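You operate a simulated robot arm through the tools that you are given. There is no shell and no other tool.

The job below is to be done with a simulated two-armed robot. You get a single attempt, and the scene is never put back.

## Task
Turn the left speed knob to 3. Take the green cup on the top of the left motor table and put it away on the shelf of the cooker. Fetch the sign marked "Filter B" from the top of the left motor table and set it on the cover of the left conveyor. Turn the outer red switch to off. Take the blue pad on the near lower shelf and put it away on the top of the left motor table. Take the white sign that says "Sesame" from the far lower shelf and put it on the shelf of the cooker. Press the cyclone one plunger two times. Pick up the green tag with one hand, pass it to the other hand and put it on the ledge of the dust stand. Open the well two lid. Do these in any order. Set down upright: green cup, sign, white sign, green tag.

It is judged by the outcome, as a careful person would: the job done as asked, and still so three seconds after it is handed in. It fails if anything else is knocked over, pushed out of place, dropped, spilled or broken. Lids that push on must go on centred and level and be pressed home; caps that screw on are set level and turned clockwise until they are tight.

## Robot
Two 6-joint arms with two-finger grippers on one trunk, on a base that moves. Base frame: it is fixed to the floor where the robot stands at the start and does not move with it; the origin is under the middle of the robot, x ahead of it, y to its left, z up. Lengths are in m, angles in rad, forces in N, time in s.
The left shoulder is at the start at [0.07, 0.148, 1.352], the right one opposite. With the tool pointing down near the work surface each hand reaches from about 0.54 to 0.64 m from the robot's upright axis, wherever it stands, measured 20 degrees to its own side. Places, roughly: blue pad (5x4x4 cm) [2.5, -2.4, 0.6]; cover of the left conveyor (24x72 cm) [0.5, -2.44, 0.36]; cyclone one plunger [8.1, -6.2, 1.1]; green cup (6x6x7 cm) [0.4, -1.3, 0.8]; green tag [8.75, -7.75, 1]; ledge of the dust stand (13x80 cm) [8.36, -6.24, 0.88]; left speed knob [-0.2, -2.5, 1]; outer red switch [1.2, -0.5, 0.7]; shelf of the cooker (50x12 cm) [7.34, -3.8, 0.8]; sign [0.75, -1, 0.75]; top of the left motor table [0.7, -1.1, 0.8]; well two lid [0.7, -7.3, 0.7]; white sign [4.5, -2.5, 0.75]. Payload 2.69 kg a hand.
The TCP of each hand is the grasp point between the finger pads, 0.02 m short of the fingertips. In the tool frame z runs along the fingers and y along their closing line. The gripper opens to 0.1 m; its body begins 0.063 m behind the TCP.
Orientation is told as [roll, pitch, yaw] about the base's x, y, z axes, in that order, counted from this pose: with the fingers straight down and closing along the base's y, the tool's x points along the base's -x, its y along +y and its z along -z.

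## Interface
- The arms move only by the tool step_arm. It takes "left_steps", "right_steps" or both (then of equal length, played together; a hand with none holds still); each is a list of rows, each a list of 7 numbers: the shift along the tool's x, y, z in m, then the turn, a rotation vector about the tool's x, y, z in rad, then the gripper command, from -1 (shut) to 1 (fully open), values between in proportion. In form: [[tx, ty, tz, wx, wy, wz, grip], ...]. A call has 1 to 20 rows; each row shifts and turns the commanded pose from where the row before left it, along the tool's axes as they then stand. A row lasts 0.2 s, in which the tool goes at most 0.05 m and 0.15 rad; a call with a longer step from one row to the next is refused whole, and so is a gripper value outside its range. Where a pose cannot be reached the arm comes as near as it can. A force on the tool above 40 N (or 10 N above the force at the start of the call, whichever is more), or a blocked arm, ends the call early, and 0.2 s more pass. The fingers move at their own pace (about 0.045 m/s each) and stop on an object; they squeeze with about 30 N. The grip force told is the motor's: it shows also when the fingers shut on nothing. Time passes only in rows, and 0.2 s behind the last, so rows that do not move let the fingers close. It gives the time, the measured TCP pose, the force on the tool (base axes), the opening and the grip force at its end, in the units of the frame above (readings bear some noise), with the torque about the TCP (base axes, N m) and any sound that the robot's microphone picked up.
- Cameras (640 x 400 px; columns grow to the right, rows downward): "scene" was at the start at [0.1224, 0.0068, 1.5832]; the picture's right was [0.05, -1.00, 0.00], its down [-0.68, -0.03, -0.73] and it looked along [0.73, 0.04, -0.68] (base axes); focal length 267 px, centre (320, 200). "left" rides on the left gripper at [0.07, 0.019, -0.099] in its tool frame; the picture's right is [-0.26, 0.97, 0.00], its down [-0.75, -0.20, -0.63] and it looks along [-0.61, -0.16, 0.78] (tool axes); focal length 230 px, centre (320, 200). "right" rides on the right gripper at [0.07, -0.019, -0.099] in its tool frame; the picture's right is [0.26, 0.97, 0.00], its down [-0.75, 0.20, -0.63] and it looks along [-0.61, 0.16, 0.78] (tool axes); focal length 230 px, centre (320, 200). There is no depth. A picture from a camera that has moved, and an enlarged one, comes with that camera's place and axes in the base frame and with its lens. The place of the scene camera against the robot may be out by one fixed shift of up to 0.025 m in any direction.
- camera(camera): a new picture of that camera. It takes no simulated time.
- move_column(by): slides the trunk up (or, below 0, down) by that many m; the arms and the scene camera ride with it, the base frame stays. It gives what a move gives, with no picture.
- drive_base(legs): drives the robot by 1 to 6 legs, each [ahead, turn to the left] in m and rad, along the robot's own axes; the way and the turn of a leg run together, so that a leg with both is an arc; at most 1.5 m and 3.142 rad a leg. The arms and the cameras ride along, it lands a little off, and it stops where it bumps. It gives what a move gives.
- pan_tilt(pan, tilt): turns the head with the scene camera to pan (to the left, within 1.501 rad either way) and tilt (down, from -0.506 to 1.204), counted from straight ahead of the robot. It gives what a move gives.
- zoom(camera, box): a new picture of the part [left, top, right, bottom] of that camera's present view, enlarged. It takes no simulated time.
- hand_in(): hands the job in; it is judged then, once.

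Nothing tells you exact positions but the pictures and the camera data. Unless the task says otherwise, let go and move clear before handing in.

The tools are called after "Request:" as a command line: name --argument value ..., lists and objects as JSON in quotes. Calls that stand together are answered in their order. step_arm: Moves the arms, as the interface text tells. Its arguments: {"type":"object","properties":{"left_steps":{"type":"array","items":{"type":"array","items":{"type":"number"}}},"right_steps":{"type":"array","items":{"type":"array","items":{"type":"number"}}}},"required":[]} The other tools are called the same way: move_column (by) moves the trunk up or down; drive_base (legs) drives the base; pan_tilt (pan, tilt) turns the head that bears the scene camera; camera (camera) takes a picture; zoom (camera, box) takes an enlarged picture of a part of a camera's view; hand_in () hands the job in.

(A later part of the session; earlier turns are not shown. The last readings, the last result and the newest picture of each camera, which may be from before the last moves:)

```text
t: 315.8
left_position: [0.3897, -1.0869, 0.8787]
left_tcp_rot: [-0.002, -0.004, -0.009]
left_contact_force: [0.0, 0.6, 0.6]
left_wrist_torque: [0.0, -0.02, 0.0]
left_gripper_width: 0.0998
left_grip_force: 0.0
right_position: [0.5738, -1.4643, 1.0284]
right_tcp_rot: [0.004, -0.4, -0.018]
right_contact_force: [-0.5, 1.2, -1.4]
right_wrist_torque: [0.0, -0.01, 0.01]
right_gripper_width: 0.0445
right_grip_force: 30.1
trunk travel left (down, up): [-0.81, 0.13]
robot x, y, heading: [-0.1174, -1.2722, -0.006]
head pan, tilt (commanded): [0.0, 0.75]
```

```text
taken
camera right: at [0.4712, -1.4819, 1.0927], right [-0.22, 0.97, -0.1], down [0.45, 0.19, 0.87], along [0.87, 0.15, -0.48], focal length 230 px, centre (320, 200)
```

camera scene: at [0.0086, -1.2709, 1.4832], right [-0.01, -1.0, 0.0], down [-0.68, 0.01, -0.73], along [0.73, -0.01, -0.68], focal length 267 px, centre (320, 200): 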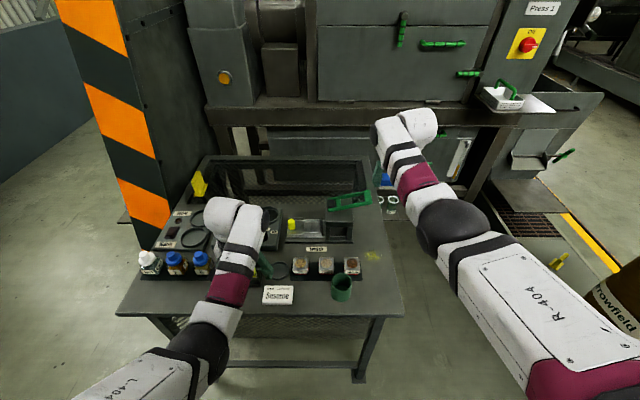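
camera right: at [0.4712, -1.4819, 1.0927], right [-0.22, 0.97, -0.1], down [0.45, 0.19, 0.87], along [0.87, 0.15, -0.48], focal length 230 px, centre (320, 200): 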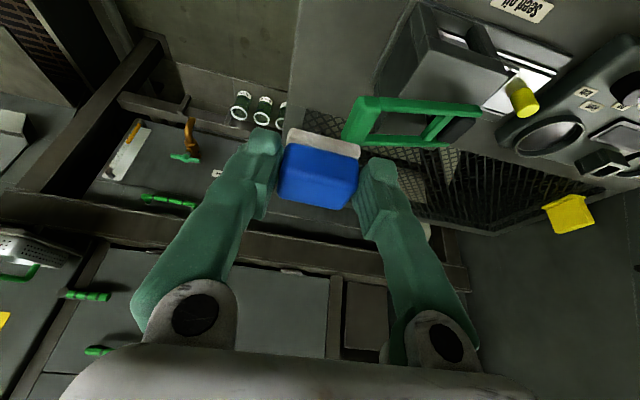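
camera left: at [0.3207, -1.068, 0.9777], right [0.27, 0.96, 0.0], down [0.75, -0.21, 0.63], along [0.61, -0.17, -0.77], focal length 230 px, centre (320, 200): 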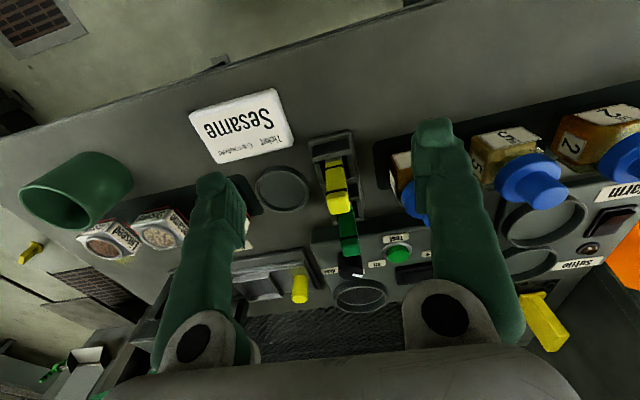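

The table's free spot is its right end, around (0.50, -1.45). I'll bring the pad over it and lower it in steps.

Request:
step_arm --right_steps '[[0.0341, 0.006, -0.0144, 0, 0, 0, -1], [0.0341, 0.006, -0.0144, 0, 0, 0, -1], [0.0156, 0, 0.0368, 0, 0, 0, -1], [0.0156, 0, 0.0368, 0, 0, 0, -1], [0.0156, 0, 0.0368, 0, 0, 0, -1]]'

Request:
camera --camera "right"

Request:
camera --camera "scene"

```text
t: 317.0
left_position: [0.3902, -1.0883, 0.878]
left_tcp_rot: [-0.001, -0.004, -0.01]
left_contact_force: [-0.3, -0.2, -1.0]
left_wrist_torque: [0.01, 0.0, 0.01]
left_gripper_width: 0.0999
left_grip_force: 0.1
right_position: [0.4998, -1.4508, 0.9084]
right_tcp_rot: [0.005, -0.4, -0.017]
right_contact_force: [0.1, 0.7, 0.0]
right_wrist_torque: [0.0, 0.0, 0.0]
right_gripper_width: 0.0445
right_grip_force: 30.1
trunk travel left (down, up): [-0.81, 0.13]
robot x, y, heading: [-0.1139, -1.2728, -0.013]
head pan, tilt (commanded): [0.0, 0.75]
```

```text
taken
camera right: at [0.3972, -1.4675, 0.9731], right [-0.22, 0.97, -0.1], down [0.45, 0.19, 0.87], along [0.87, 0.15, -0.48], focal length 230 px, centre (320, 200)
```

right: 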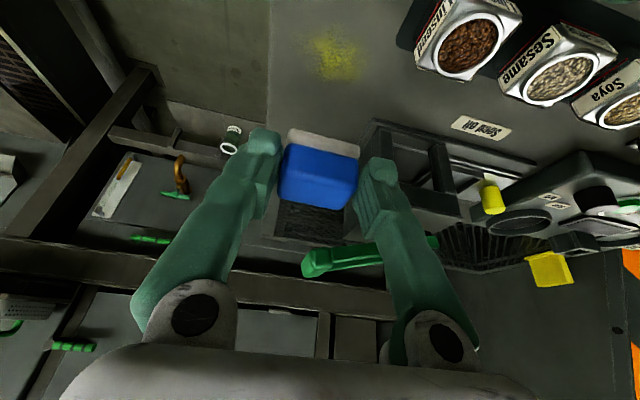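

```text
taken
camera scene: at [0.0083, -1.2706, 1.4832], right [-0.01, -1.0, 0.0], down [-0.68, 0.01, -0.73], along [0.73, -0.01, -0.68], focal length 267 px, centre (320, 200)
```

scene: 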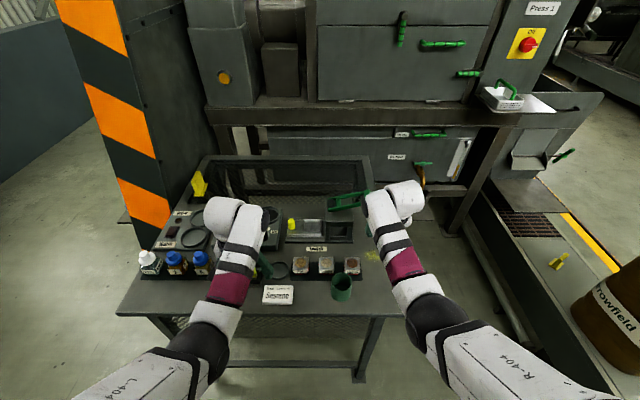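

Request:
step_arm --right_steps '[[0.0117, 0, 0.0276, 0, 0, 0, -1], [0.0117, 0, 0.0276, 0, 0, 0, -1], [0.0117, 0, 0.0276, 0, 0, 0, -1], [0.0019, 0, 0.0046, 0, 0, 0, -1]]'

Request:
step_arm --right_steps '[[0.0016, 0, 0.0037, 0, 0, 0, -1], [0.0016, 0, 0.0037, 0, 0, 0, -1], [0, 0, 0, 0, 0, 0, -1]]'

Request:
camera --camera "right"

```text
t: 318.0
left_position: [0.3908, -1.0867, 0.8785]
left_tcp_rot: [-0.002, -0.005, -0.009]
left_contact_force: [-0.1, 0.3, 0.2]
left_wrist_torque: [0.01, 0.01, 0.0]
left_gripper_width: 0.1002
left_grip_force: 0.1
right_position: [0.5002, -1.4501, 0.8147]
right_tcp_rot: [0.005, -0.399, -0.018]
right_contact_force: [1.3, -0.4, -0.6]
right_wrist_torque: [0.03, 0.01, 0.0]
right_gripper_width: 0.0445
right_grip_force: 30.2
trunk travel left (down, up): [-0.81, 0.13]
robot x, y, heading: [-0.1166, -1.2713, -0.013]
head pan, tilt (commanded): [0.0, 0.75]
```

```text
t: 318.8
left_position: [0.3907, -1.0885, 0.8786]
left_tcp_rot: [-0.001, -0.004, -0.007]
left_contact_force: [0.4, 1.0, 0.0]
left_wrist_torque: [0.04, 0.01, 0.03]
left_gripper_width: 0.1001
left_grip_force: 0.1
right_position: [0.4992, -1.4504, 0.8064]
right_tcp_rot: [0.005, -0.399, -0.017]
right_contact_force: [0.4, 0.0, -0.3]
right_wrist_torque: [0.02, 0.0, -0.01]
right_gripper_width: 0.0445
right_grip_force: 30.0
trunk travel left (down, up): [-0.81, 0.13]
robot x, y, heading: [-0.1136, -1.2711, -0.007]
head pan, tilt (commanded): [0.0, 0.75]
```

```text
taken
camera right: at [0.3975, -1.4675, 0.8705], right [-0.22, 0.97, -0.1], down [0.45, 0.19, 0.87], along [0.87, 0.15, -0.48], focal length 230 px, centre (320, 200)
```

right: 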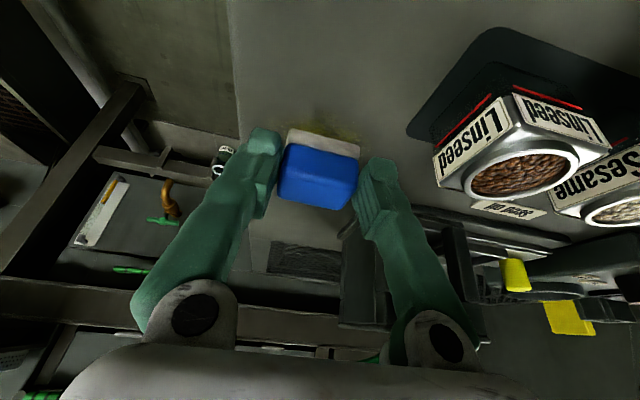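

Request:
step_arm --right_steps '[[0.0016, 0, 0.0037, 0, 0, 0, -1], [0.0016, 0, 0.0037, 0, 0, 0, -1], [0, 0, 0, 0, 0, 0, -1]]'

Request:
step_arm --right_steps '[[0.0012, 0, 0.0028, 0, 0, 0, -1], [0.0012, 0, 0.0028, 0, 0, 0, -1], [0, 0, 0, 0, 0, 0, -1]]'

```text
t: 319.6
left_position: [0.3912, -1.0879, 0.8798]
left_tcp_rot: [0.0, -0.006, -0.007]
left_contact_force: [-0.9, -0.1, -0.6]
left_wrist_torque: [0.01, 0.01, 0.0]
left_gripper_width: 0.1
left_grip_force: 0.1
right_position: [0.4998, -1.449, 0.7992]
right_tcp_rot: [0.007, -0.405, -0.019]
right_contact_force: [1.8, 0.5, 3.3]
right_wrist_torque: [-0.09, -0.13, 0.03]
right_gripper_width: 0.0446
right_grip_force: 30.1
trunk travel left (down, up): [-0.81, 0.13]
robot x, y, heading: [-0.1112, -1.2698, -0.009]
head pan, tilt (commanded): [0.0, 0.75]
```

```text
t: 320.4
left_position: [0.3885, -1.0867, 0.8803]
left_tcp_rot: [-0.002, -0.006, -0.01]
left_contact_force: [-0.1, -0.8, 0.0]
left_wrist_torque: [-0.02, 0.02, 0.0]
left_gripper_width: 0.1
left_grip_force: 0.0
right_position: [0.499, -1.4492, 0.7995]
right_tcp_rot: [0.004, -0.409, -0.013]
right_contact_force: [7.4, 0.6, 21.9]
right_wrist_torque: [-0.14, -0.3, 0.03]
right_gripper_width: 0.0446
right_grip_force: 30.1
trunk travel left (down, up): [-0.81, 0.13]
robot x, y, heading: [-0.1146, -1.2731, -0.008]
head pan, tilt (commanded): [0.0, 0.75]
```

Contact with the table top. I'll ease off, release, and withdraw upward.

Request:
step_arm --right_steps '[[-0.0014, 0, -0.0033, 0, 0, 0, -1], [0, 0, 0, 0, 0, 0, -0.3], [0, 0, 0, 0, 0, 0, 0.1], [0, 0, 0, 0, 0, 0, 0.4], [0, 0, 0, 0, 0, 0, 0.4], [0, 0, -0.02, 0, 0, 0, 0.4], [-0.0078, 0, -0.0276, 0, 0, 0, 0.4], [-0.0156, 0, -0.0368, 0, 0, 0, 0.4], [-0.0156, 0, -0.0368, 0, 0, 0, 0.4]]'

Request:
camera --camera "right"

Request:
camera --camera "scene"

```text
t: 322.4
left_position: [0.3887, -1.088, 0.8789]
left_tcp_rot: [-0.002, -0.003, -0.009]
left_contact_force: [0.0, 0.1, 0.1]
left_wrist_torque: [0.02, 0.02, -0.02]
left_gripper_width: 0.1001
left_grip_force: 0.0
right_position: [0.4884, -1.4518, 0.9246]
right_tcp_rot: [0.005, -0.398, -0.018]
right_contact_force: [-0.5, 0.1, 0.0]
right_wrist_torque: [-0.03, -0.01, -0.01]
right_gripper_width: 0.0702
right_grip_force: 0.1
trunk travel left (down, up): [-0.81, 0.13]
robot x, y, heading: [-0.1104, -1.2725, -0.014]
head pan, tilt (commanded): [0.0, 0.75]
```

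```text
taken
camera right: at [0.3856, -1.4689, 0.989], right [-0.22, 0.97, -0.1], down [0.45, 0.19, 0.87], along [0.86, 0.15, -0.48], focal length 230 px, centre (320, 200)
```

right: 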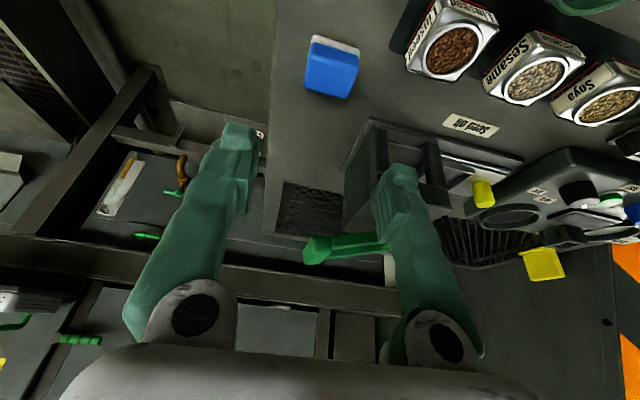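

```text
taken
camera scene: at [0.0077, -1.2707, 1.4832], right [-0.01, -1.0, 0.0], down [-0.68, 0.01, -0.73], along [0.73, -0.01, -0.68], focal length 267 px, centre (320, 200)
```

scene: 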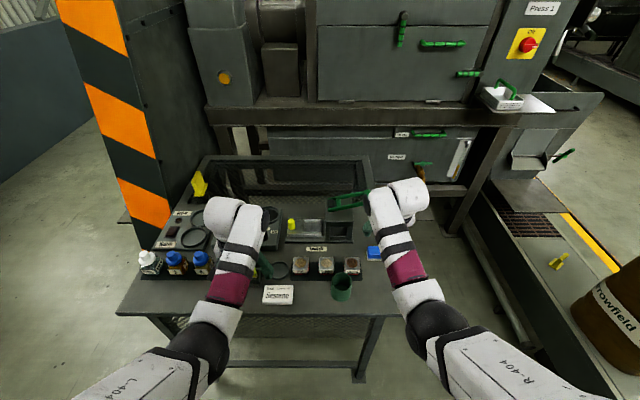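

The pad is on the table. Next is the green cup near (0.375, -1.335); I'll measure it precisely.

Request:
zoom --camera "scene" --box '[260, 230, 420, 330]'

Request:
zoom --camera "left" --box '[0, 120, 200, 260]'

```text
4.00 times, centred on (340, 280) of scene
camera zoom: at [0.0077, -1.2707, 1.4832], right [-0.01, -1.0, 0.0], down [-0.68, 0.01, -0.73], along [0.73, -0.01, -0.68], focal length 1068 px, centre (240, -120)
```

zoom: 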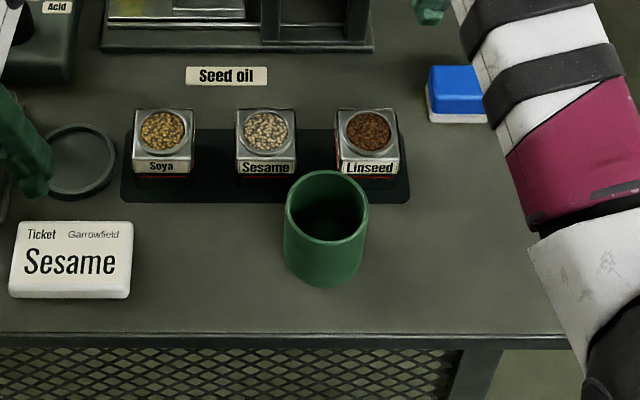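

```text
2.86 times, centred on (100, 190) of left
camera zoom: at [0.3202, -1.0678, 0.9779], right [0.27, 0.96, 0.0], down [0.75, -0.21, 0.63], along [0.61, -0.17, -0.77], focal length 657 px, centre (949, 229)
```

zoom: 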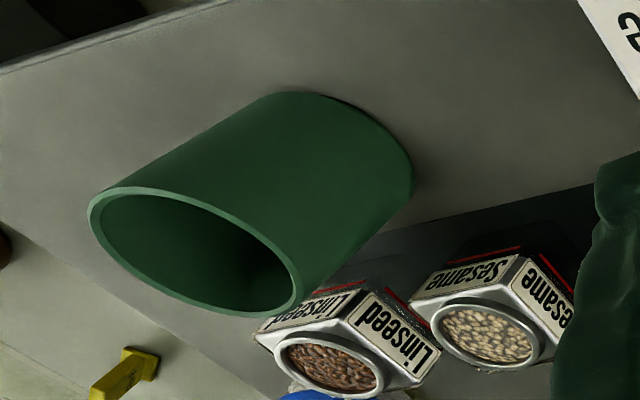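

The cup rim centre is (0.388, -1.335, 0.822) and it looks empty. I'll take it with the left hand, so I'll raise up and shift the base to about (-0.19, -1.5), facing the table.

Request:
move_column --by 0.1

Request:
step_arm --right_steps '[[0.01, 0, 0, 0, 0.1, 0, 0.4], [0.01, 0, 0, 0, 0.1, 0, 0.4], [0.02, 0, 0, 0, 0.1, 0, 0.4], [0.02, 0, 0, 0, 0.1, 0, 0.4]]'

Request:
drive_base --legs '[[-0.1, 0], [0, -1.57], [0.24, 0], [0, 1.57]]'

Request:
camera --camera "left"

Request:
camera --camera "scene"

```text
t: 323.7
left_position: [0.3905, -1.0886, 0.9793]
left_tcp_rot: [-0.001, -0.003, -0.009]
left_contact_force: [0.0, -0.1, 0.7]
left_wrist_torque: [0.0, 0.0, -0.02]
left_gripper_width: 0.1002
left_grip_force: 0.2
right_position: [0.49, -1.4521, 1.0245]
right_tcp_rot: [0.005, -0.4, -0.017]
right_contact_force: [-0.7, -0.2, -0.1]
right_wrist_torque: [0.0, -0.01, 0.01]
right_gripper_width: 0.07
right_grip_force: 0.1
trunk travel left (down, up): [-0.91, 0.03]
robot x, y, heading: [-0.1145, -1.2701, -0.011]
head pan, tilt (commanded): [0.0, 0.75]
```

```text
t: 324.7
left_position: [0.3901, -1.0875, 0.979]
left_tcp_rot: [-0.003, -0.003, -0.009]
left_contact_force: [0.2, 1.0, 0.3]
left_wrist_torque: [0.01, -0.02, 0.02]
left_gripper_width: 0.1001
left_grip_force: 0.0
right_position: [0.4289, -1.4501, 1.0112]
right_tcp_rot: [0.006, 0.001, -0.015]
right_contact_force: [0.2, 0.2, 0.0]
right_wrist_torque: [0.01, 0.01, 0.01]
right_gripper_width: 0.0702
right_grip_force: 0.1
trunk travel left (down, up): [-0.91, 0.03]
robot x, y, heading: [-0.1103, -1.2737, -0.006]
head pan, tilt (commanded): [0.0, 0.75]
```

```text
t: 335.0
left_position: [0.2816, -1.345, 0.9779]
left_tcp_rot: [-0.002, -0.003, -0.055]
left_contact_force: [0.1, -0.5, 0.8]
left_wrist_torque: [-0.01, 0.02, 0.02]
left_gripper_width: 0.1
left_grip_force: 0.1
right_position: [0.3049, -1.7092, 1.0111]
right_tcp_rot: [0.006, 0.001, -0.06]
right_contact_force: [-0.4, -0.7, 0.1]
right_wrist_torque: [-0.02, -0.01, 0.02]
right_gripper_width: 0.07
right_grip_force: 0.0
trunk travel left (down, up): [-0.91, 0.03]
robot x, y, heading: [-0.2301, -1.508, -0.054]
head pan, tilt (commanded): [0.0, 0.75]
```

```text
taken
camera left: at [0.2131, -1.3213, 1.0778], right [0.31, 0.95, 0.0], down [0.74, -0.24, 0.63], along [0.6, -0.2, -0.77], focal length 230 px, centre (320, 200)
```

left: 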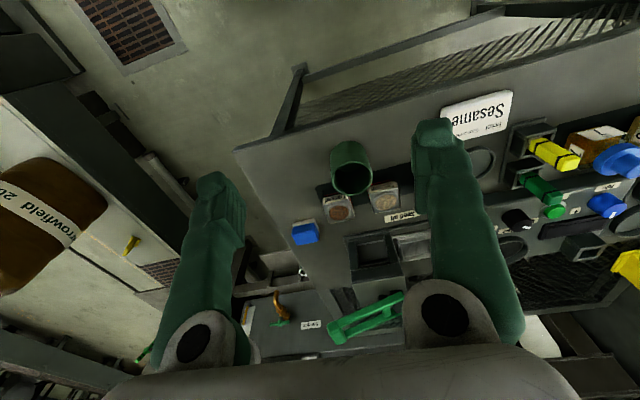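

```text
taken
camera scene: at [-0.1083, -1.5102, 1.5831], right [-0.06, -1.0, 0.0], down [-0.68, 0.04, -0.73], along [0.73, -0.04, -0.68], focal length 267 px, centre (320, 200)
```

scene: 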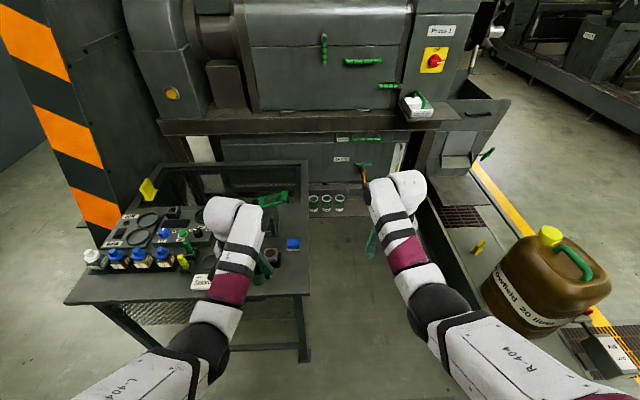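

Request:
drive_base --legs '[[0.05, 0]]'

Request:
step_arm --left_steps '[[-0.028, 0.008, 0, 0, 0, 0, 1], [-0.028, 0.008, 0, 0, 0, 0, 1]]'

Request:
camera --camera "left"

```text
t: 335.9
left_position: [0.3345, -1.3476, 0.9786]
left_tcp_rot: [-0.004, 0.0, -0.053]
left_contact_force: [0.0, 0.7, -0.1]
left_wrist_torque: [0.02, 0.09, 0.0]
left_gripper_width: 0.1
left_grip_force: 0.0
right_position: [0.358, -1.7122, 1.0088]
right_tcp_rot: [0.005, 0.005, -0.067]
right_contact_force: [0.7, 0.1, 0.4]
right_wrist_torque: [0.02, 0.07, 0.0]
right_gripper_width: 0.0699
right_grip_force: 0.1
trunk travel left (down, up): [-0.91, 0.03]
robot x, y, heading: [-0.1852, -1.5069, -0.062]
head pan, tilt (commanded): [0.0, 0.75]
```

```text
t: 336.5
left_position: [0.3861, -1.3344, 0.9798]
left_tcp_rot: [-0.004, -0.007, -0.053]
left_contact_force: [0.2, 0.1, 0.7]
left_wrist_torque: [-0.01, 0.01, -0.02]
left_gripper_width: 0.0999
left_grip_force: 0.0
right_position: [0.3538, -1.712, 1.01]
right_tcp_rot: [0.004, 0.002, -0.067]
right_contact_force: [-0.6, 0.4, 0.5]
right_wrist_torque: [-0.01, 0.03, -0.01]
right_gripper_width: 0.0701
right_grip_force: 0.0
trunk travel left (down, up): [-0.91, 0.03]
robot x, y, heading: [-0.1783, -1.5109, -0.058]
head pan, tilt (commanded): [0.0, 0.75]
```

```text
taken
camera left: at [0.3169, -1.3102, 1.0785], right [0.31, 0.95, 0.0], down [0.73, -0.24, 0.64], along [0.6, -0.2, -0.77], focal length 230 px, centre (320, 200)
```

left: 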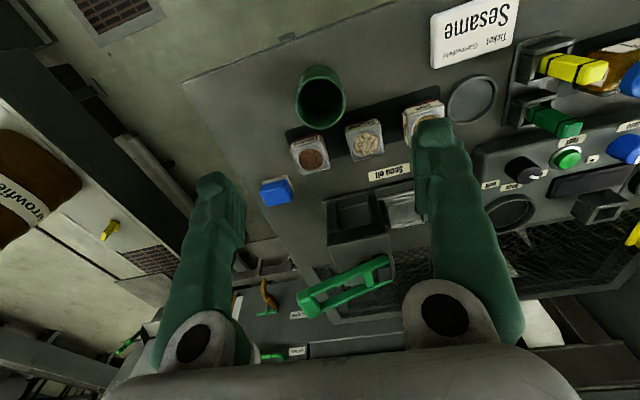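

The cup is centred under the left hand. I'll lower the trunk so the fingers straddle it, then grip.

Request:
move_column --by -0.15

Request:
camera --camera "left"

```text
t: 338.3
left_position: [0.3743, -1.3334, 0.8344]
left_tcp_rot: [-0.005, -0.017, -0.052]
left_contact_force: [0.5, 0.1, 0.5]
left_wrist_torque: [-0.03, 0.03, 0.0]
left_gripper_width: 0.1
left_grip_force: 0.0
right_position: [0.3408, -1.7118, 0.867]
right_tcp_rot: [0.005, -0.012, -0.068]
right_contact_force: [-0.9, 0.8, 0.9]
right_wrist_torque: [-0.03, -0.02, 0.0]
right_gripper_width: 0.0701
right_grip_force: 0.0
trunk travel left (down, up): [-0.76, 0.18]
robot x, y, heading: [-0.183, -1.5073, -0.056]
head pan, tilt (commanded): [0.0, 0.75]
```

```text
taken
camera left: at [0.3037, -1.31, 0.9333], right [0.31, 0.95, 0.0], down [0.73, -0.24, 0.64], along [0.61, -0.2, -0.77], focal length 230 px, centre (320, 200)
```

left: 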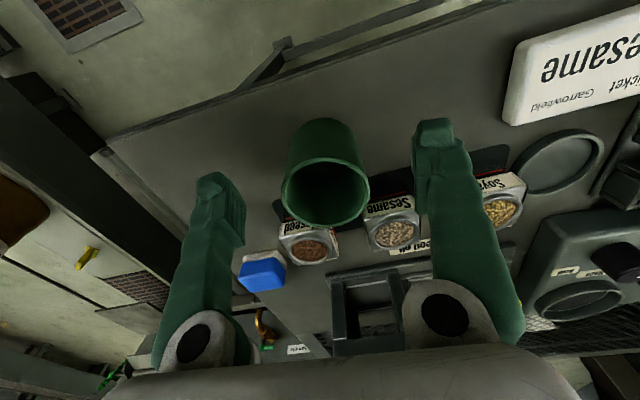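

Request:
step_arm --left_steps '[[-0.006, 0, 0.012, 0, 0, 0, 1], [-0.006, 0, 0.02, 0, 0, 0, 1]]'

Request:
camera --camera "left"

```text
t: 338.9
left_position: [0.387, -1.3335, 0.8044]
left_tcp_rot: [-0.001, -0.018, -0.053]
left_contact_force: [0.9, 0.2, 0.5]
left_wrist_torque: [0.0, -0.02, 0.02]
left_gripper_width: 0.0999
left_grip_force: 0.1
right_position: [0.3412, -1.7122, 0.8657]
right_tcp_rot: [0.005, -0.012, -0.067]
right_contact_force: [0.4, -0.3, -0.5]
right_wrist_torque: [0.01, 0.0, -0.02]
right_gripper_width: 0.07
right_grip_force: 0.1
trunk travel left (down, up): [-0.76, 0.18]
robot x, y, heading: [-0.1813, -1.5039, -0.057]
head pan, tilt (commanded): [0.0, 0.75]
```

```text
taken
camera left: at [0.3167, -1.3105, 0.9014], right [0.31, 0.95, 0.0], down [0.73, -0.24, 0.64], along [0.61, -0.2, -0.77], focal length 230 px, centre (320, 200)
```

left: 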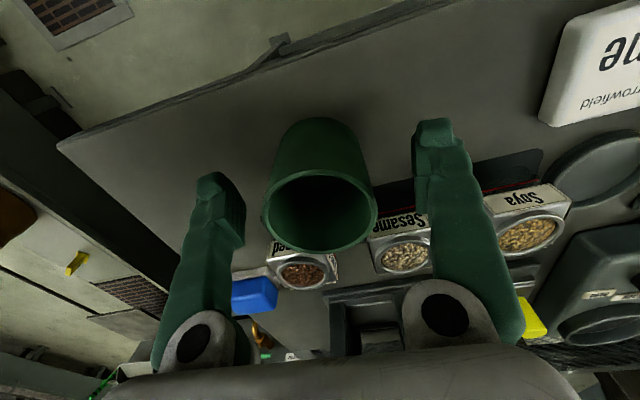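

Request:
step_arm --left_steps '[[0, 0, 0.01, 0, 0, 0, 1], [0, 0, 0, 0, 0, 0, 0.3], [0, 0, 0, 0, 0, 0, -1], [0, 0, 0, 0, 0, 0, -1], [0, 0, 0, 0, 0, 0, -1], [0, 0, 0, 0, 0, 0, -1]]'

Request:
camera --camera "left"

```text
t: 340.3
left_position: [0.3878, -1.3342, 0.7936]
left_tcp_rot: [-0.002, -0.017, -0.051]
left_contact_force: [0.7, 0.6, 1.0]
left_wrist_torque: [0.05, 0.0, -0.05]
left_gripper_width: 0.0545
left_grip_force: 30.0
right_position: [0.3407, -1.7119, 0.8661]
right_tcp_rot: [0.005, -0.011, -0.066]
right_contact_force: [-0.3, 0.0, -0.2]
right_wrist_torque: [0.0, -0.01, 0.02]
right_gripper_width: 0.0699
right_grip_force: 0.1
trunk travel left (down, up): [-0.76, 0.18]
robot x, y, heading: [-0.1813, -1.5093, -0.058]
head pan, tilt (commanded): [0.0, 0.75]
```

```text
taken
camera left: at [0.3171, -1.3107, 0.8914], right [0.31, 0.95, 0.0], down [0.73, -0.24, 0.64], along [0.61, -0.2, -0.77], focal length 230 px, centre (320, 200)
```

left: 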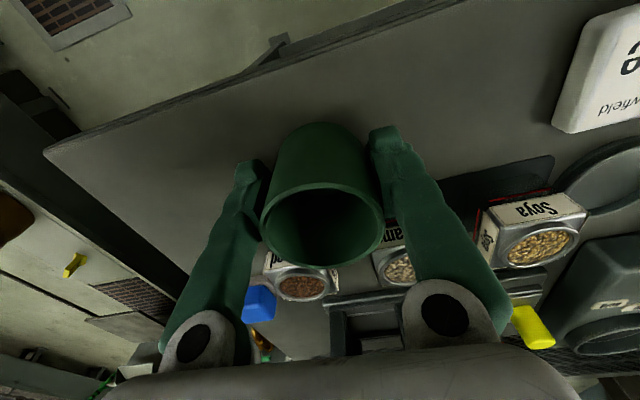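

The cup is held. I'll lift, back away, and carry it down the central aisle toward the far lower shelf.

Request:
move_column --by 0.18

Request:
camera --camera "left"

Request:
drive_base --legs '[[-0.15, 0], [0, -1.86], [0.85, 0], [0, 0.35], [1.0, 0], [0, 1.57]]'

```text
t: 342.3
left_position: [0.387, -1.3349, 0.9722]
left_tcp_rot: [-0.003, -0.018, -0.053]
left_contact_force: [0.1, 0.0, -1.0]
left_wrist_torque: [0.03, 0.01, -0.02]
left_gripper_width: 0.0545
left_grip_force: 30.0
right_position: [0.3407, -1.7121, 1.0466]
right_tcp_rot: [0.005, -0.012, -0.067]
right_contact_force: [0.0, -0.4, 0.6]
right_wrist_torque: [-0.01, 0.05, -0.01]
right_gripper_width: 0.0696
right_grip_force: 0.2
trunk travel left (down, up): [-0.94, 0.0]
robot x, y, heading: [-0.1782, -1.5085, -0.055]
head pan, tilt (commanded): [0.0, 0.75]
```

```text
taken
camera left: at [0.3173, -1.3106, 1.0712], right [0.31, 0.95, 0.0], down [0.73, -0.24, 0.64], along [0.61, -0.2, -0.77], focal length 230 px, centre (320, 200)
```

left: 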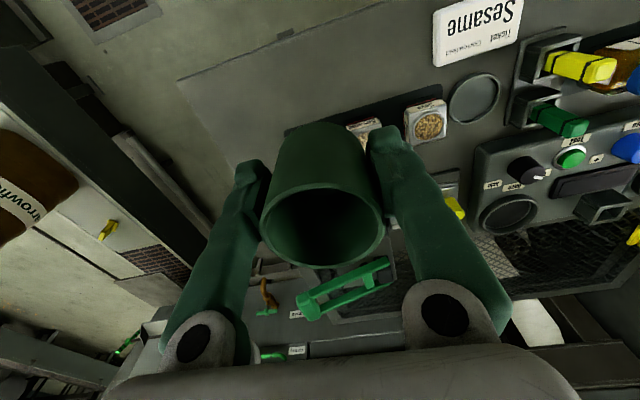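

```text
t: 343.5
left_position: [0.2853, -1.3261, 0.9646]
left_tcp_rot: [-0.001, 0.003, -0.046]
left_contact_force: [-1.5, -0.2, 0.5]
left_wrist_torque: [0.03, -0.02, 0.02]
left_gripper_width: 0.0547
left_grip_force: 30.4
right_position: [0.2391, -1.7067, 1.0408]
right_tcp_rot: [0.006, 0.002, -0.068]
right_contact_force: [-1.2, -0.8, 0.7]
right_wrist_torque: [0.01, -0.08, 0.02]
right_gripper_width: 0.0699
right_grip_force: 0.1
trunk travel left (down, up): [-0.94, 0.0]
robot x, y, heading: [-0.2922, -1.4991, -0.056]
head pan, tilt (commanded): [0.0, 0.75]
stopped in leg 1: the robot was blocked; the commanded pose is now the measured one
```

The drive stopped early again. This seems to happen when the trunk is at its very top, so I'll lower it 0.1 m and continue.

Request:
move_column --by -0.1

Request:
drive_base --legs '[[-0.05, 0], [0, -1.86], [0.85, 0], [0, 0.35]]'

Request:
camera --camera "scene"

```text
t: 344.0
left_position: [0.2154, -1.3115, 0.9367]
left_tcp_rot: [0.026, 0.102, -0.021]
left_contact_force: [1.0, -0.1, -1.5]
left_wrist_torque: [0.03, 0.04, 0.02]
left_gripper_width: 0.0546
left_grip_force: 29.7
right_position: [0.2022, -1.7024, 1.0384]
right_tcp_rot: [0.018, -0.082, -0.083]
right_contact_force: [0.9, 0.1, -1.0]
right_wrist_torque: [-0.03, 0.03, 0.02]
right_gripper_width: 0.0697
right_grip_force: 0.0
trunk travel left (down, up): [-0.929, 0.011]
robot x, y, heading: [-0.2952, -1.5007, -0.056]
head pan, tilt (commanded): [0.0, 0.75]
stopped: the arm was blocked; the commanded pose is now the measured one
```

```text
t: 344.7
left_position: [0.2211, -1.3166, 0.9548]
left_tcp_rot: [0.013, 0.029, -0.029]
left_contact_force: [-0.4, 0.0, 0.1]
left_wrist_torque: [-0.01, -0.04, 0.03]
left_gripper_width: 0.0542
left_grip_force: 30.1
right_position: [0.1934, -1.701, 1.0462]
right_tcp_rot: [0.022, -0.104, -0.08]
right_contact_force: [0.9, -0.3, 0.4]
right_wrist_torque: [0.0, -0.04, -0.03]
right_gripper_width: 0.07
right_grip_force: 0.0
trunk travel left (down, up): [-0.929, 0.011]
robot x, y, heading: [-0.3003, -1.5013, -0.055]
head pan, tilt (commanded): [0.0, 0.75]
stopped in leg 1: the robot was blocked; the commanded pose is now the measured one
```

```text
taken
camera scene: at [-0.1564, -1.5062, 1.601], right [-0.06, -1.0, 0.0], down [-0.69, 0.04, -0.72], along [0.72, -0.04, -0.69], focal length 267 px, centre (320, 200)
```

scene: 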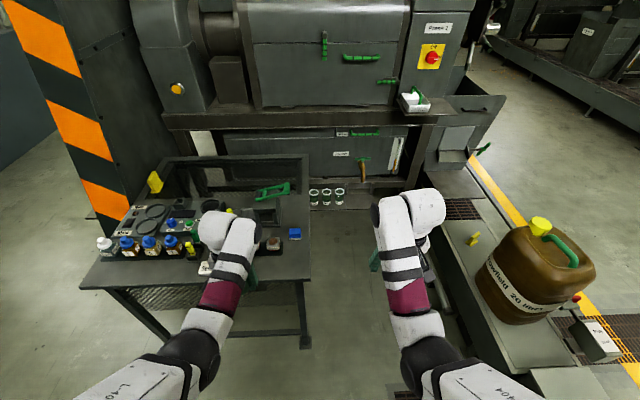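

The right arm was close to its upper limit, which seems to be what trips the stop. I'll lower the right hand, re-level the cup hand, then try again.

Request:
step_arm --right_steps '[[0, 0, 0.03, 0.011, 0.05, 0, 0.4], [0, 0, 0.03, 0.011, 0.05, 0, 0.4], [0, 0, 0.01, 0, 0, 0, 0.4]]' --left_steps '[[0, 0, 0, 0.015, -0.02, 0.012, -1], [0, 0, 0, 0, -0.02, 0.012, -1], [0, 0, 0, 0, 0, 0, -1]]'

Request:
move_column --by -0.08

```text
t: 345.5
left_position: [0.2114, -1.3167, 0.9577]
left_tcp_rot: [-0.002, -0.022, -0.054]
left_contact_force: [1.0, -0.9, 0.1]
left_wrist_torque: [-0.03, -0.02, 0.03]
left_gripper_width: 0.0544
left_grip_force: 29.3
right_position: [0.1866, -1.7011, 0.9797]
right_tcp_rot: [0.001, -0.006, -0.079]
right_contact_force: [-0.3, -0.7, -0.3]
right_wrist_torque: [-0.02, -0.02, 0.02]
right_gripper_width: 0.07
right_grip_force: 0.1
trunk travel left (down, up): [-0.929, 0.011]
robot x, y, heading: [-0.3005, -1.5003, -0.052]
head pan, tilt (commanded): [0.0, 0.75]
```

```text
t: 346.7
left_position: [0.2101, -1.3173, 0.8793]
left_tcp_rot: [-0.003, -0.024, -0.054]
left_contact_force: [-0.6, -0.4, 0.1]
left_wrist_torque: [-0.03, 0.01, 0.01]
left_gripper_width: 0.0542
left_grip_force: 30.6
right_position: [0.1856, -1.7006, 0.9011]
right_tcp_rot: [0.0, -0.006, -0.078]
right_contact_force: [-0.3, 0.1, 0.0]
right_wrist_torque: [-0.01, 0.02, 0.0]
right_gripper_width: 0.0701
right_grip_force: 0.1
trunk travel left (down, up): [-0.849, 0.091]
robot x, y, heading: [-0.2996, -1.4989, -0.056]
head pan, tilt (commanded): [0.0, 0.75]
```

Request:
drive_base --legs '[[0, -1.94], [0.88, 0], [0, 0.42], [1.0, 0]]'

Request:
camera --camera "left"

```text
t: 362.1
left_position: [-0.4735, -3.8031, 0.8785]
left_tcp_rot: [-0.003, -0.021, -1.576]
left_contact_force: [0.8, 0.1, -0.6]
left_wrist_torque: [-0.02, -0.03, -0.02]
left_gripper_width: 0.0543
left_grip_force: 30.0
right_position: [-0.8578, -3.7972, 0.9005]
right_tcp_rot: [0.002, -0.006, -1.6]
right_contact_force: [0.7, 0.2, -1.0]
right_wrist_torque: [0.0, -0.01, 0.03]
right_gripper_width: 0.0698
right_grip_force: 0.1
trunk travel left (down, up): [-0.849, 0.091]
robot x, y, heading: [-0.6844, -3.3008, -1.575]
head pan, tilt (commanded): [0.0, 0.75]
```

```text
taken
camera left: at [-0.4547, -3.7298, 0.9762], right [0.96, -0.26, 0.0], down [-0.2, -0.73, 0.65], along [-0.17, -0.63, -0.76], focal length 230 px, centre (320, 200)
```

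left: 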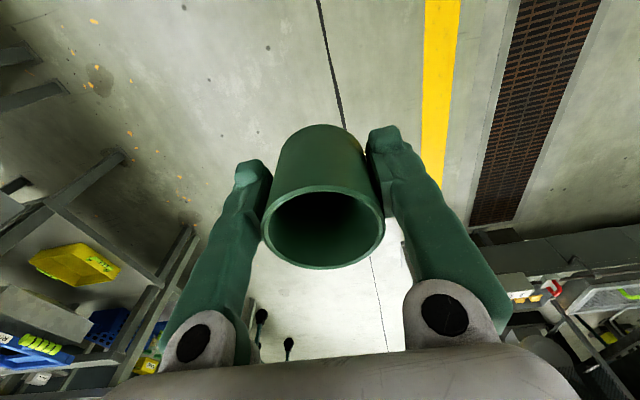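

Request:
drive_base --legs '[[0, 1.575], [1.5, 0], [1.5, 0], [1.0, 0]]'

Request:
pan_tilt --pan 0.4 --tilt 0.5

Request:
camera --camera "scene"

```text
t: 385.2
left_position: [3.823, -3.0833, 0.8778]
left_tcp_rot: [-0.002, -0.024, 0.014]
left_contact_force: [-0.4, 0.1, 0.1]
left_wrist_torque: [-0.03, 0.02, 0.02]
left_gripper_width: 0.0539
left_grip_force: 30.1
right_position: [3.8252, -3.4684, 0.9004]
right_tcp_rot: [0.0, -0.006, -0.011]
right_contact_force: [0.1, -0.1, 0.4]
right_wrist_torque: [-0.01, 0.03, 0.02]
right_gripper_width: 0.0699
right_grip_force: 0.0
trunk travel left (down, up): [-0.849, 0.091]
robot x, y, heading: [3.3278, -3.3024, 0.016]
head pan, tilt (commanded): [0.0, 0.75]
```

```text
t: 386.1
left_position: [3.8232, -3.0824, 0.8782]
left_tcp_rot: [-0.003, -0.023, 0.014]
left_contact_force: [0.2, -0.3, -0.1]
left_wrist_torque: [-0.01, 0.01, 0.02]
left_gripper_width: 0.0545
left_grip_force: 29.9
right_position: [3.825, -3.4683, 0.9007]
right_tcp_rot: [-0.002, -0.003, -0.01]
right_contact_force: [-0.1, -0.2, 1.1]
right_wrist_torque: [0.0, -0.01, 0.01]
right_gripper_width: 0.0701
right_grip_force: 0.0
trunk travel left (down, up): [-0.849, 0.091]
robot x, y, heading: [3.3259, -3.3007, 0.011]
head pan, tilt (commanded): [0.4, 0.499]
```

```text
taken
camera scene: at [3.4502, -3.2621, 1.5436], right [0.4, -0.92, 0.0], down [-0.44, -0.19, -0.88], along [0.8, 0.35, -0.48], focal length 267 px, centre (320, 200)
```

scene: 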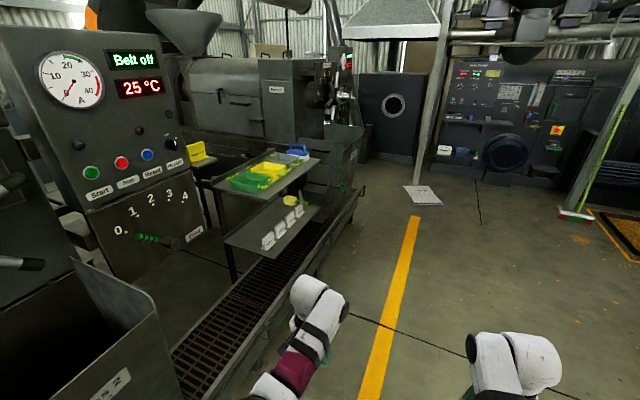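

Request:
zoom --camera "scene" --box '[190, 130, 350, 270]'

Request:
zoom --camera "scene" --box '[340, 20, 640, 260]'

```text
2.86 times, centred on (270, 200) of scene
camera zoom: at [3.4502, -3.2621, 1.5436], right [0.4, -0.92, 0.0], down [-0.44, -0.19, -0.88], along [0.8, 0.35, -0.48], focal length 763 px, centre (463, 200)
```

zoom: 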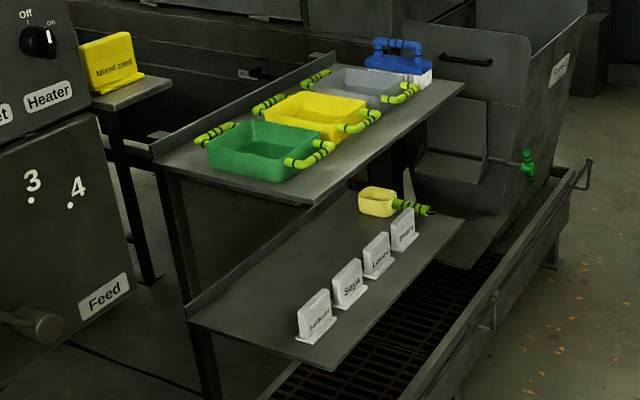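

```text
1.67 times, centred on (490, 140) of scene
camera zoom: at [3.4502, -3.2621, 1.5436], right [0.4, -0.92, 0.0], down [-0.44, -0.19, -0.88], along [0.8, 0.35, -0.48], focal length 445 px, centre (37, 300)
```

zoom: 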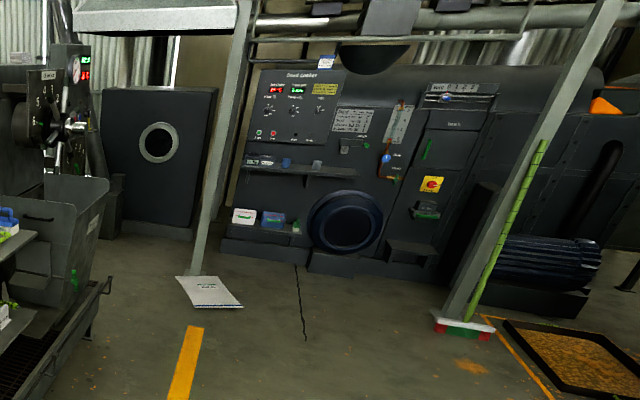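

The far lower shelf carries four small white signs near its front edge. I'll drive up, face it and read the labels.

Request:
drive_base --legs '[[1.05, 0], [0, 1.56]]'

Request:
pan_tilt --pan 0.0 --tilt 0.75

Request:
camera --camera "scene"

Request:
zoom --camera "scene" --box '[260, 160, 480, 300]'

Request:
camera --camera "right"

```text
t: 395.3
left_position: [4.1822, -2.7847, 0.8788]
left_tcp_rot: [-0.004, -0.023, 1.555]
left_contact_force: [0.5, -0.3, -0.3]
left_wrist_torque: [-0.01, 0.0, 0.04]
left_gripper_width: 0.0543
left_grip_force: 30.8
right_position: [4.566, -2.7934, 0.9008]
right_tcp_rot: [0.0, -0.005, 1.532]
right_contact_force: [-0.5, 0.6, 0.0]
right_wrist_torque: [0.0, -0.01, 0.02]
right_gripper_width: 0.0702
right_grip_force: 0.1
trunk travel left (down, up): [-0.849, 0.091]
robot x, y, heading: [4.3881, -3.2873, 1.563]
head pan, tilt (commanded): [0.4, 0.499]
```

```text
t: 396.2
left_position: [4.182, -2.7849, 0.8782]
left_tcp_rot: [-0.003, -0.022, 1.559]
left_contact_force: [-1.1, 0.4, -0.1]
left_wrist_torque: [-0.03, 0.02, 0.01]
left_gripper_width: 0.0543
left_grip_force: 30.5
right_position: [4.5645, -2.7933, 0.9011]
right_tcp_rot: [0.0, -0.006, 1.533]
right_contact_force: [0.3, 0.7, -0.4]
right_wrist_torque: [-0.04, 0.01, -0.02]
right_gripper_width: 0.0698
right_grip_force: 0.1
trunk travel left (down, up): [-0.849, 0.091]
robot x, y, heading: [4.3893, -3.2883, 1.558]
head pan, tilt (commanded): [0.0, 0.75]
```

```text
taken
camera scene: at [4.3781, -3.151, 1.5217], right [1.0, -0.01, 0.0], down [-0.01, -0.68, -0.73], along [0.01, 0.73, -0.68], focal length 267 px, centre (320, 200)
```

scene: 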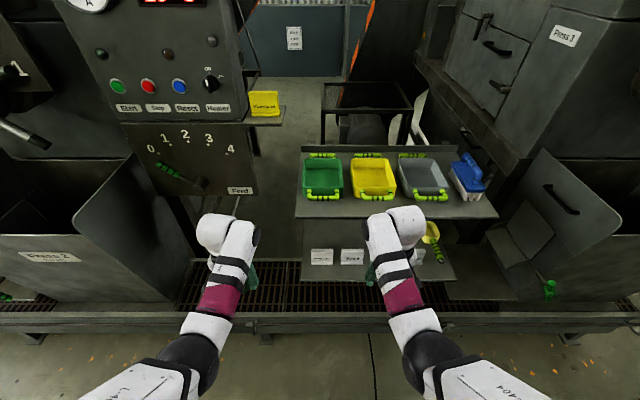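

```text
2.86 times, centred on (370, 230) of scene
camera zoom: at [4.3781, -3.151, 1.5217], right [1.0, -0.01, 0.0], down [-0.01, -0.68, -0.73], along [0.01, 0.73, -0.68], focal length 763 px, centre (177, 114)
```

zoom: 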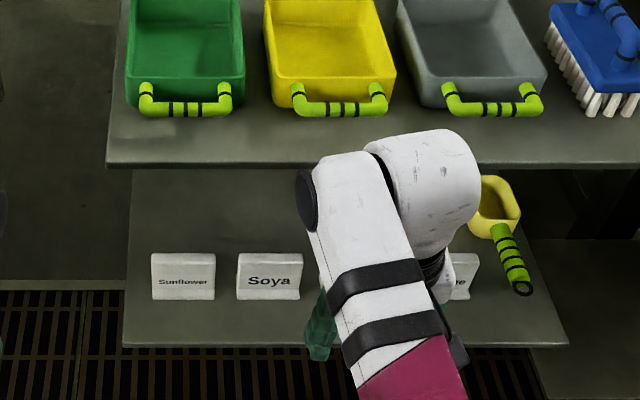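

```text
taken
camera right: at [4.5821, -2.8641, 0.9999], right [-0.98, -0.22, 0.0], down [-0.17, 0.75, 0.63], along [-0.14, 0.62, -0.77], focal length 230 px, centre (320, 200)
```

right: 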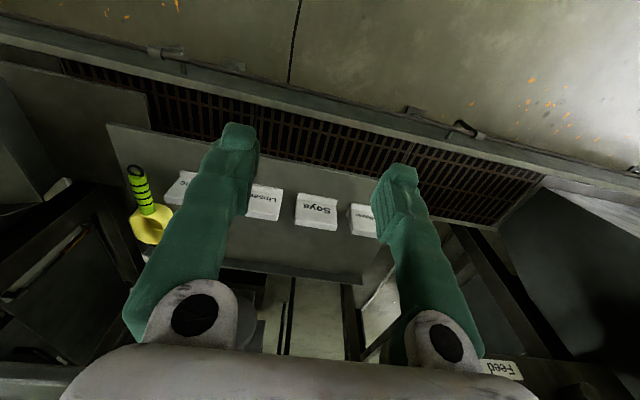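

Request:
zoom --camera "right" --box '[100, 120, 400, 300]'

Request:
pan_tilt --pan -0.4 --tilt 0.75

Request:
zoom --camera "scene" --box '[200, 150, 420, 290]'

```text
2.13 times, centred on (250, 210) of right
camera zoom: at [4.5821, -2.8641, 0.9999], right [-0.98, -0.22, 0.0], down [-0.17, 0.75, 0.63], along [-0.14, 0.62, -0.77], focal length 491 px, centre (469, 179)
```

zoom: 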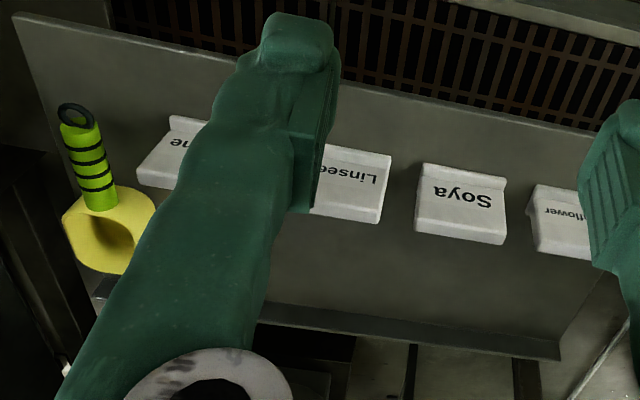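

```text
t: 397.0
left_position: [4.1826, -2.7843, 0.8783]
left_tcp_rot: [-0.002, -0.023, 1.557]
left_contact_force: [-0.2, 0.4, -1.3]
left_wrist_torque: [0.04, -0.01, -0.02]
left_gripper_width: 0.0544
left_grip_force: 30.2
right_position: [4.5649, -2.7927, 0.9002]
right_tcp_rot: [0.001, -0.006, 1.533]
right_contact_force: [0.5, 0.3, 0.7]
right_wrist_torque: [-0.01, 0.01, 0.01]
right_gripper_width: 0.0702
right_grip_force: 0.1
trunk travel left (down, up): [-0.849, 0.091]
robot x, y, heading: [4.3917, -3.2893, 1.557]
head pan, tilt (commanded): [-0.4, 0.75]
```

```text
2.86 times, centred on (310, 220) of scene
camera zoom: at [4.4104, -3.1579, 1.5217], right [0.92, -0.4, 0.0], down [-0.27, -0.62, -0.73], along [0.29, 0.67, -0.68], focal length 763 px, centre (349, 143)
```

zoom: 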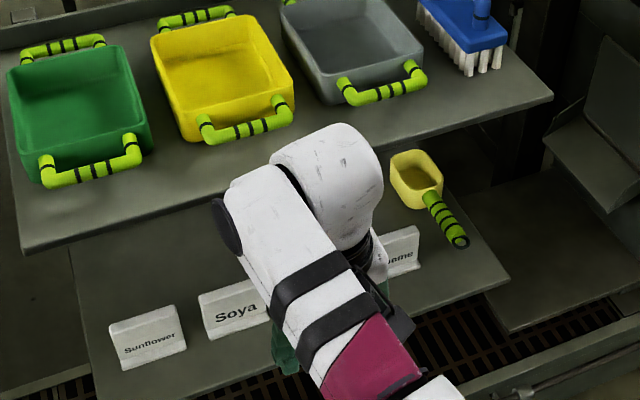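

The rightmost sign reads "...ame", so it must be the Sesame sign, with Sunflower, Soya and Linseed to its left. I'll shift the base right so my right hand lines up with it, keeping the cup clear.

Request:
drive_base --legs '[[-0.2, 0], [0, -0.6], [0.25, 0], [0, 0.6]]'

Request:
pan_tilt --pan 0.0 --tilt 0.75

Request:
camera --camera "right"

Request:
zoom --camera "scene" --box '[260, 160, 480, 300]'

```text
t: 403.3
left_position: [4.3101, -2.784, 0.8787]
left_tcp_rot: [-0.003, -0.023, 1.572]
left_contact_force: [0.1, 0.4, -0.4]
left_wrist_torque: [0.02, 0.01, -0.01]
left_gripper_width: 0.0539
left_grip_force: 30.0
right_position: [4.6933, -2.7887, 0.9001]
right_tcp_rot: [0.001, -0.004, 1.546]
right_contact_force: [0.4, 0.0, 0.0]
right_wrist_torque: [-0.01, -0.02, 0.01]
right_gripper_width: 0.0702
right_grip_force: 0.0
trunk travel left (down, up): [-0.849, 0.091]
robot x, y, heading: [4.523, -3.2848, 1.572]
head pan, tilt (commanded): [-0.4, 0.75]
```

```text
t: 404.1
left_position: [4.3092, -2.7852, 0.878]
left_tcp_rot: [-0.003, -0.022, 1.57]
left_contact_force: [-0.3, 0.5, -0.3]
left_wrist_torque: [0.0, 0.02, -0.01]
left_gripper_width: 0.054
left_grip_force: 30.1
right_position: [4.6936, -2.7877, 0.9006]
right_tcp_rot: [-0.002, -0.006, 1.546]
right_contact_force: [0.4, -0.2, 0.0]
right_wrist_torque: [-0.03, 0.0, -0.02]
right_gripper_width: 0.07
right_grip_force: 0.1
trunk travel left (down, up): [-0.849, 0.091]
robot x, y, heading: [4.5198, -3.2852, 1.572]
head pan, tilt (commanded): [0.0, 0.75]
```

```text
taken
camera right: at [4.7101, -2.8586, 0.9998], right [-0.97, -0.23, 0.0], down [-0.18, 0.75, 0.63], along [-0.15, 0.62, -0.77], focal length 230 px, centre (320, 200)
```

right: 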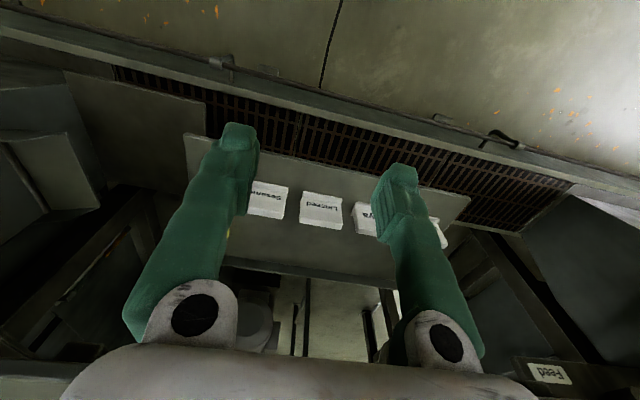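

```text
2.86 times, centred on (370, 230) of scene
camera zoom: at [4.5101, -3.1481, 1.5217], right [1.0, 0.0, 0.0], down [0.0, -0.68, -0.73], along [0.0, 0.73, -0.68], focal length 763 px, centre (177, 114)
```

zoom: 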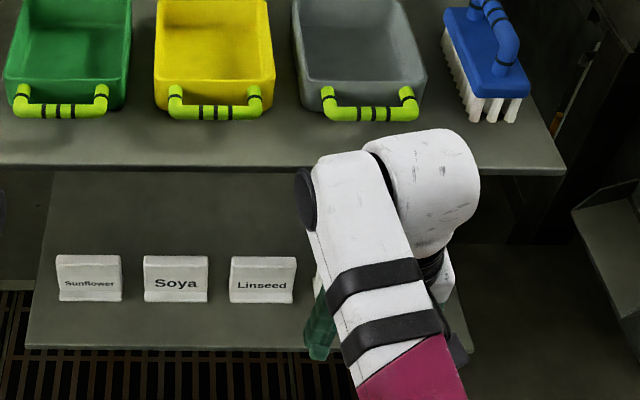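

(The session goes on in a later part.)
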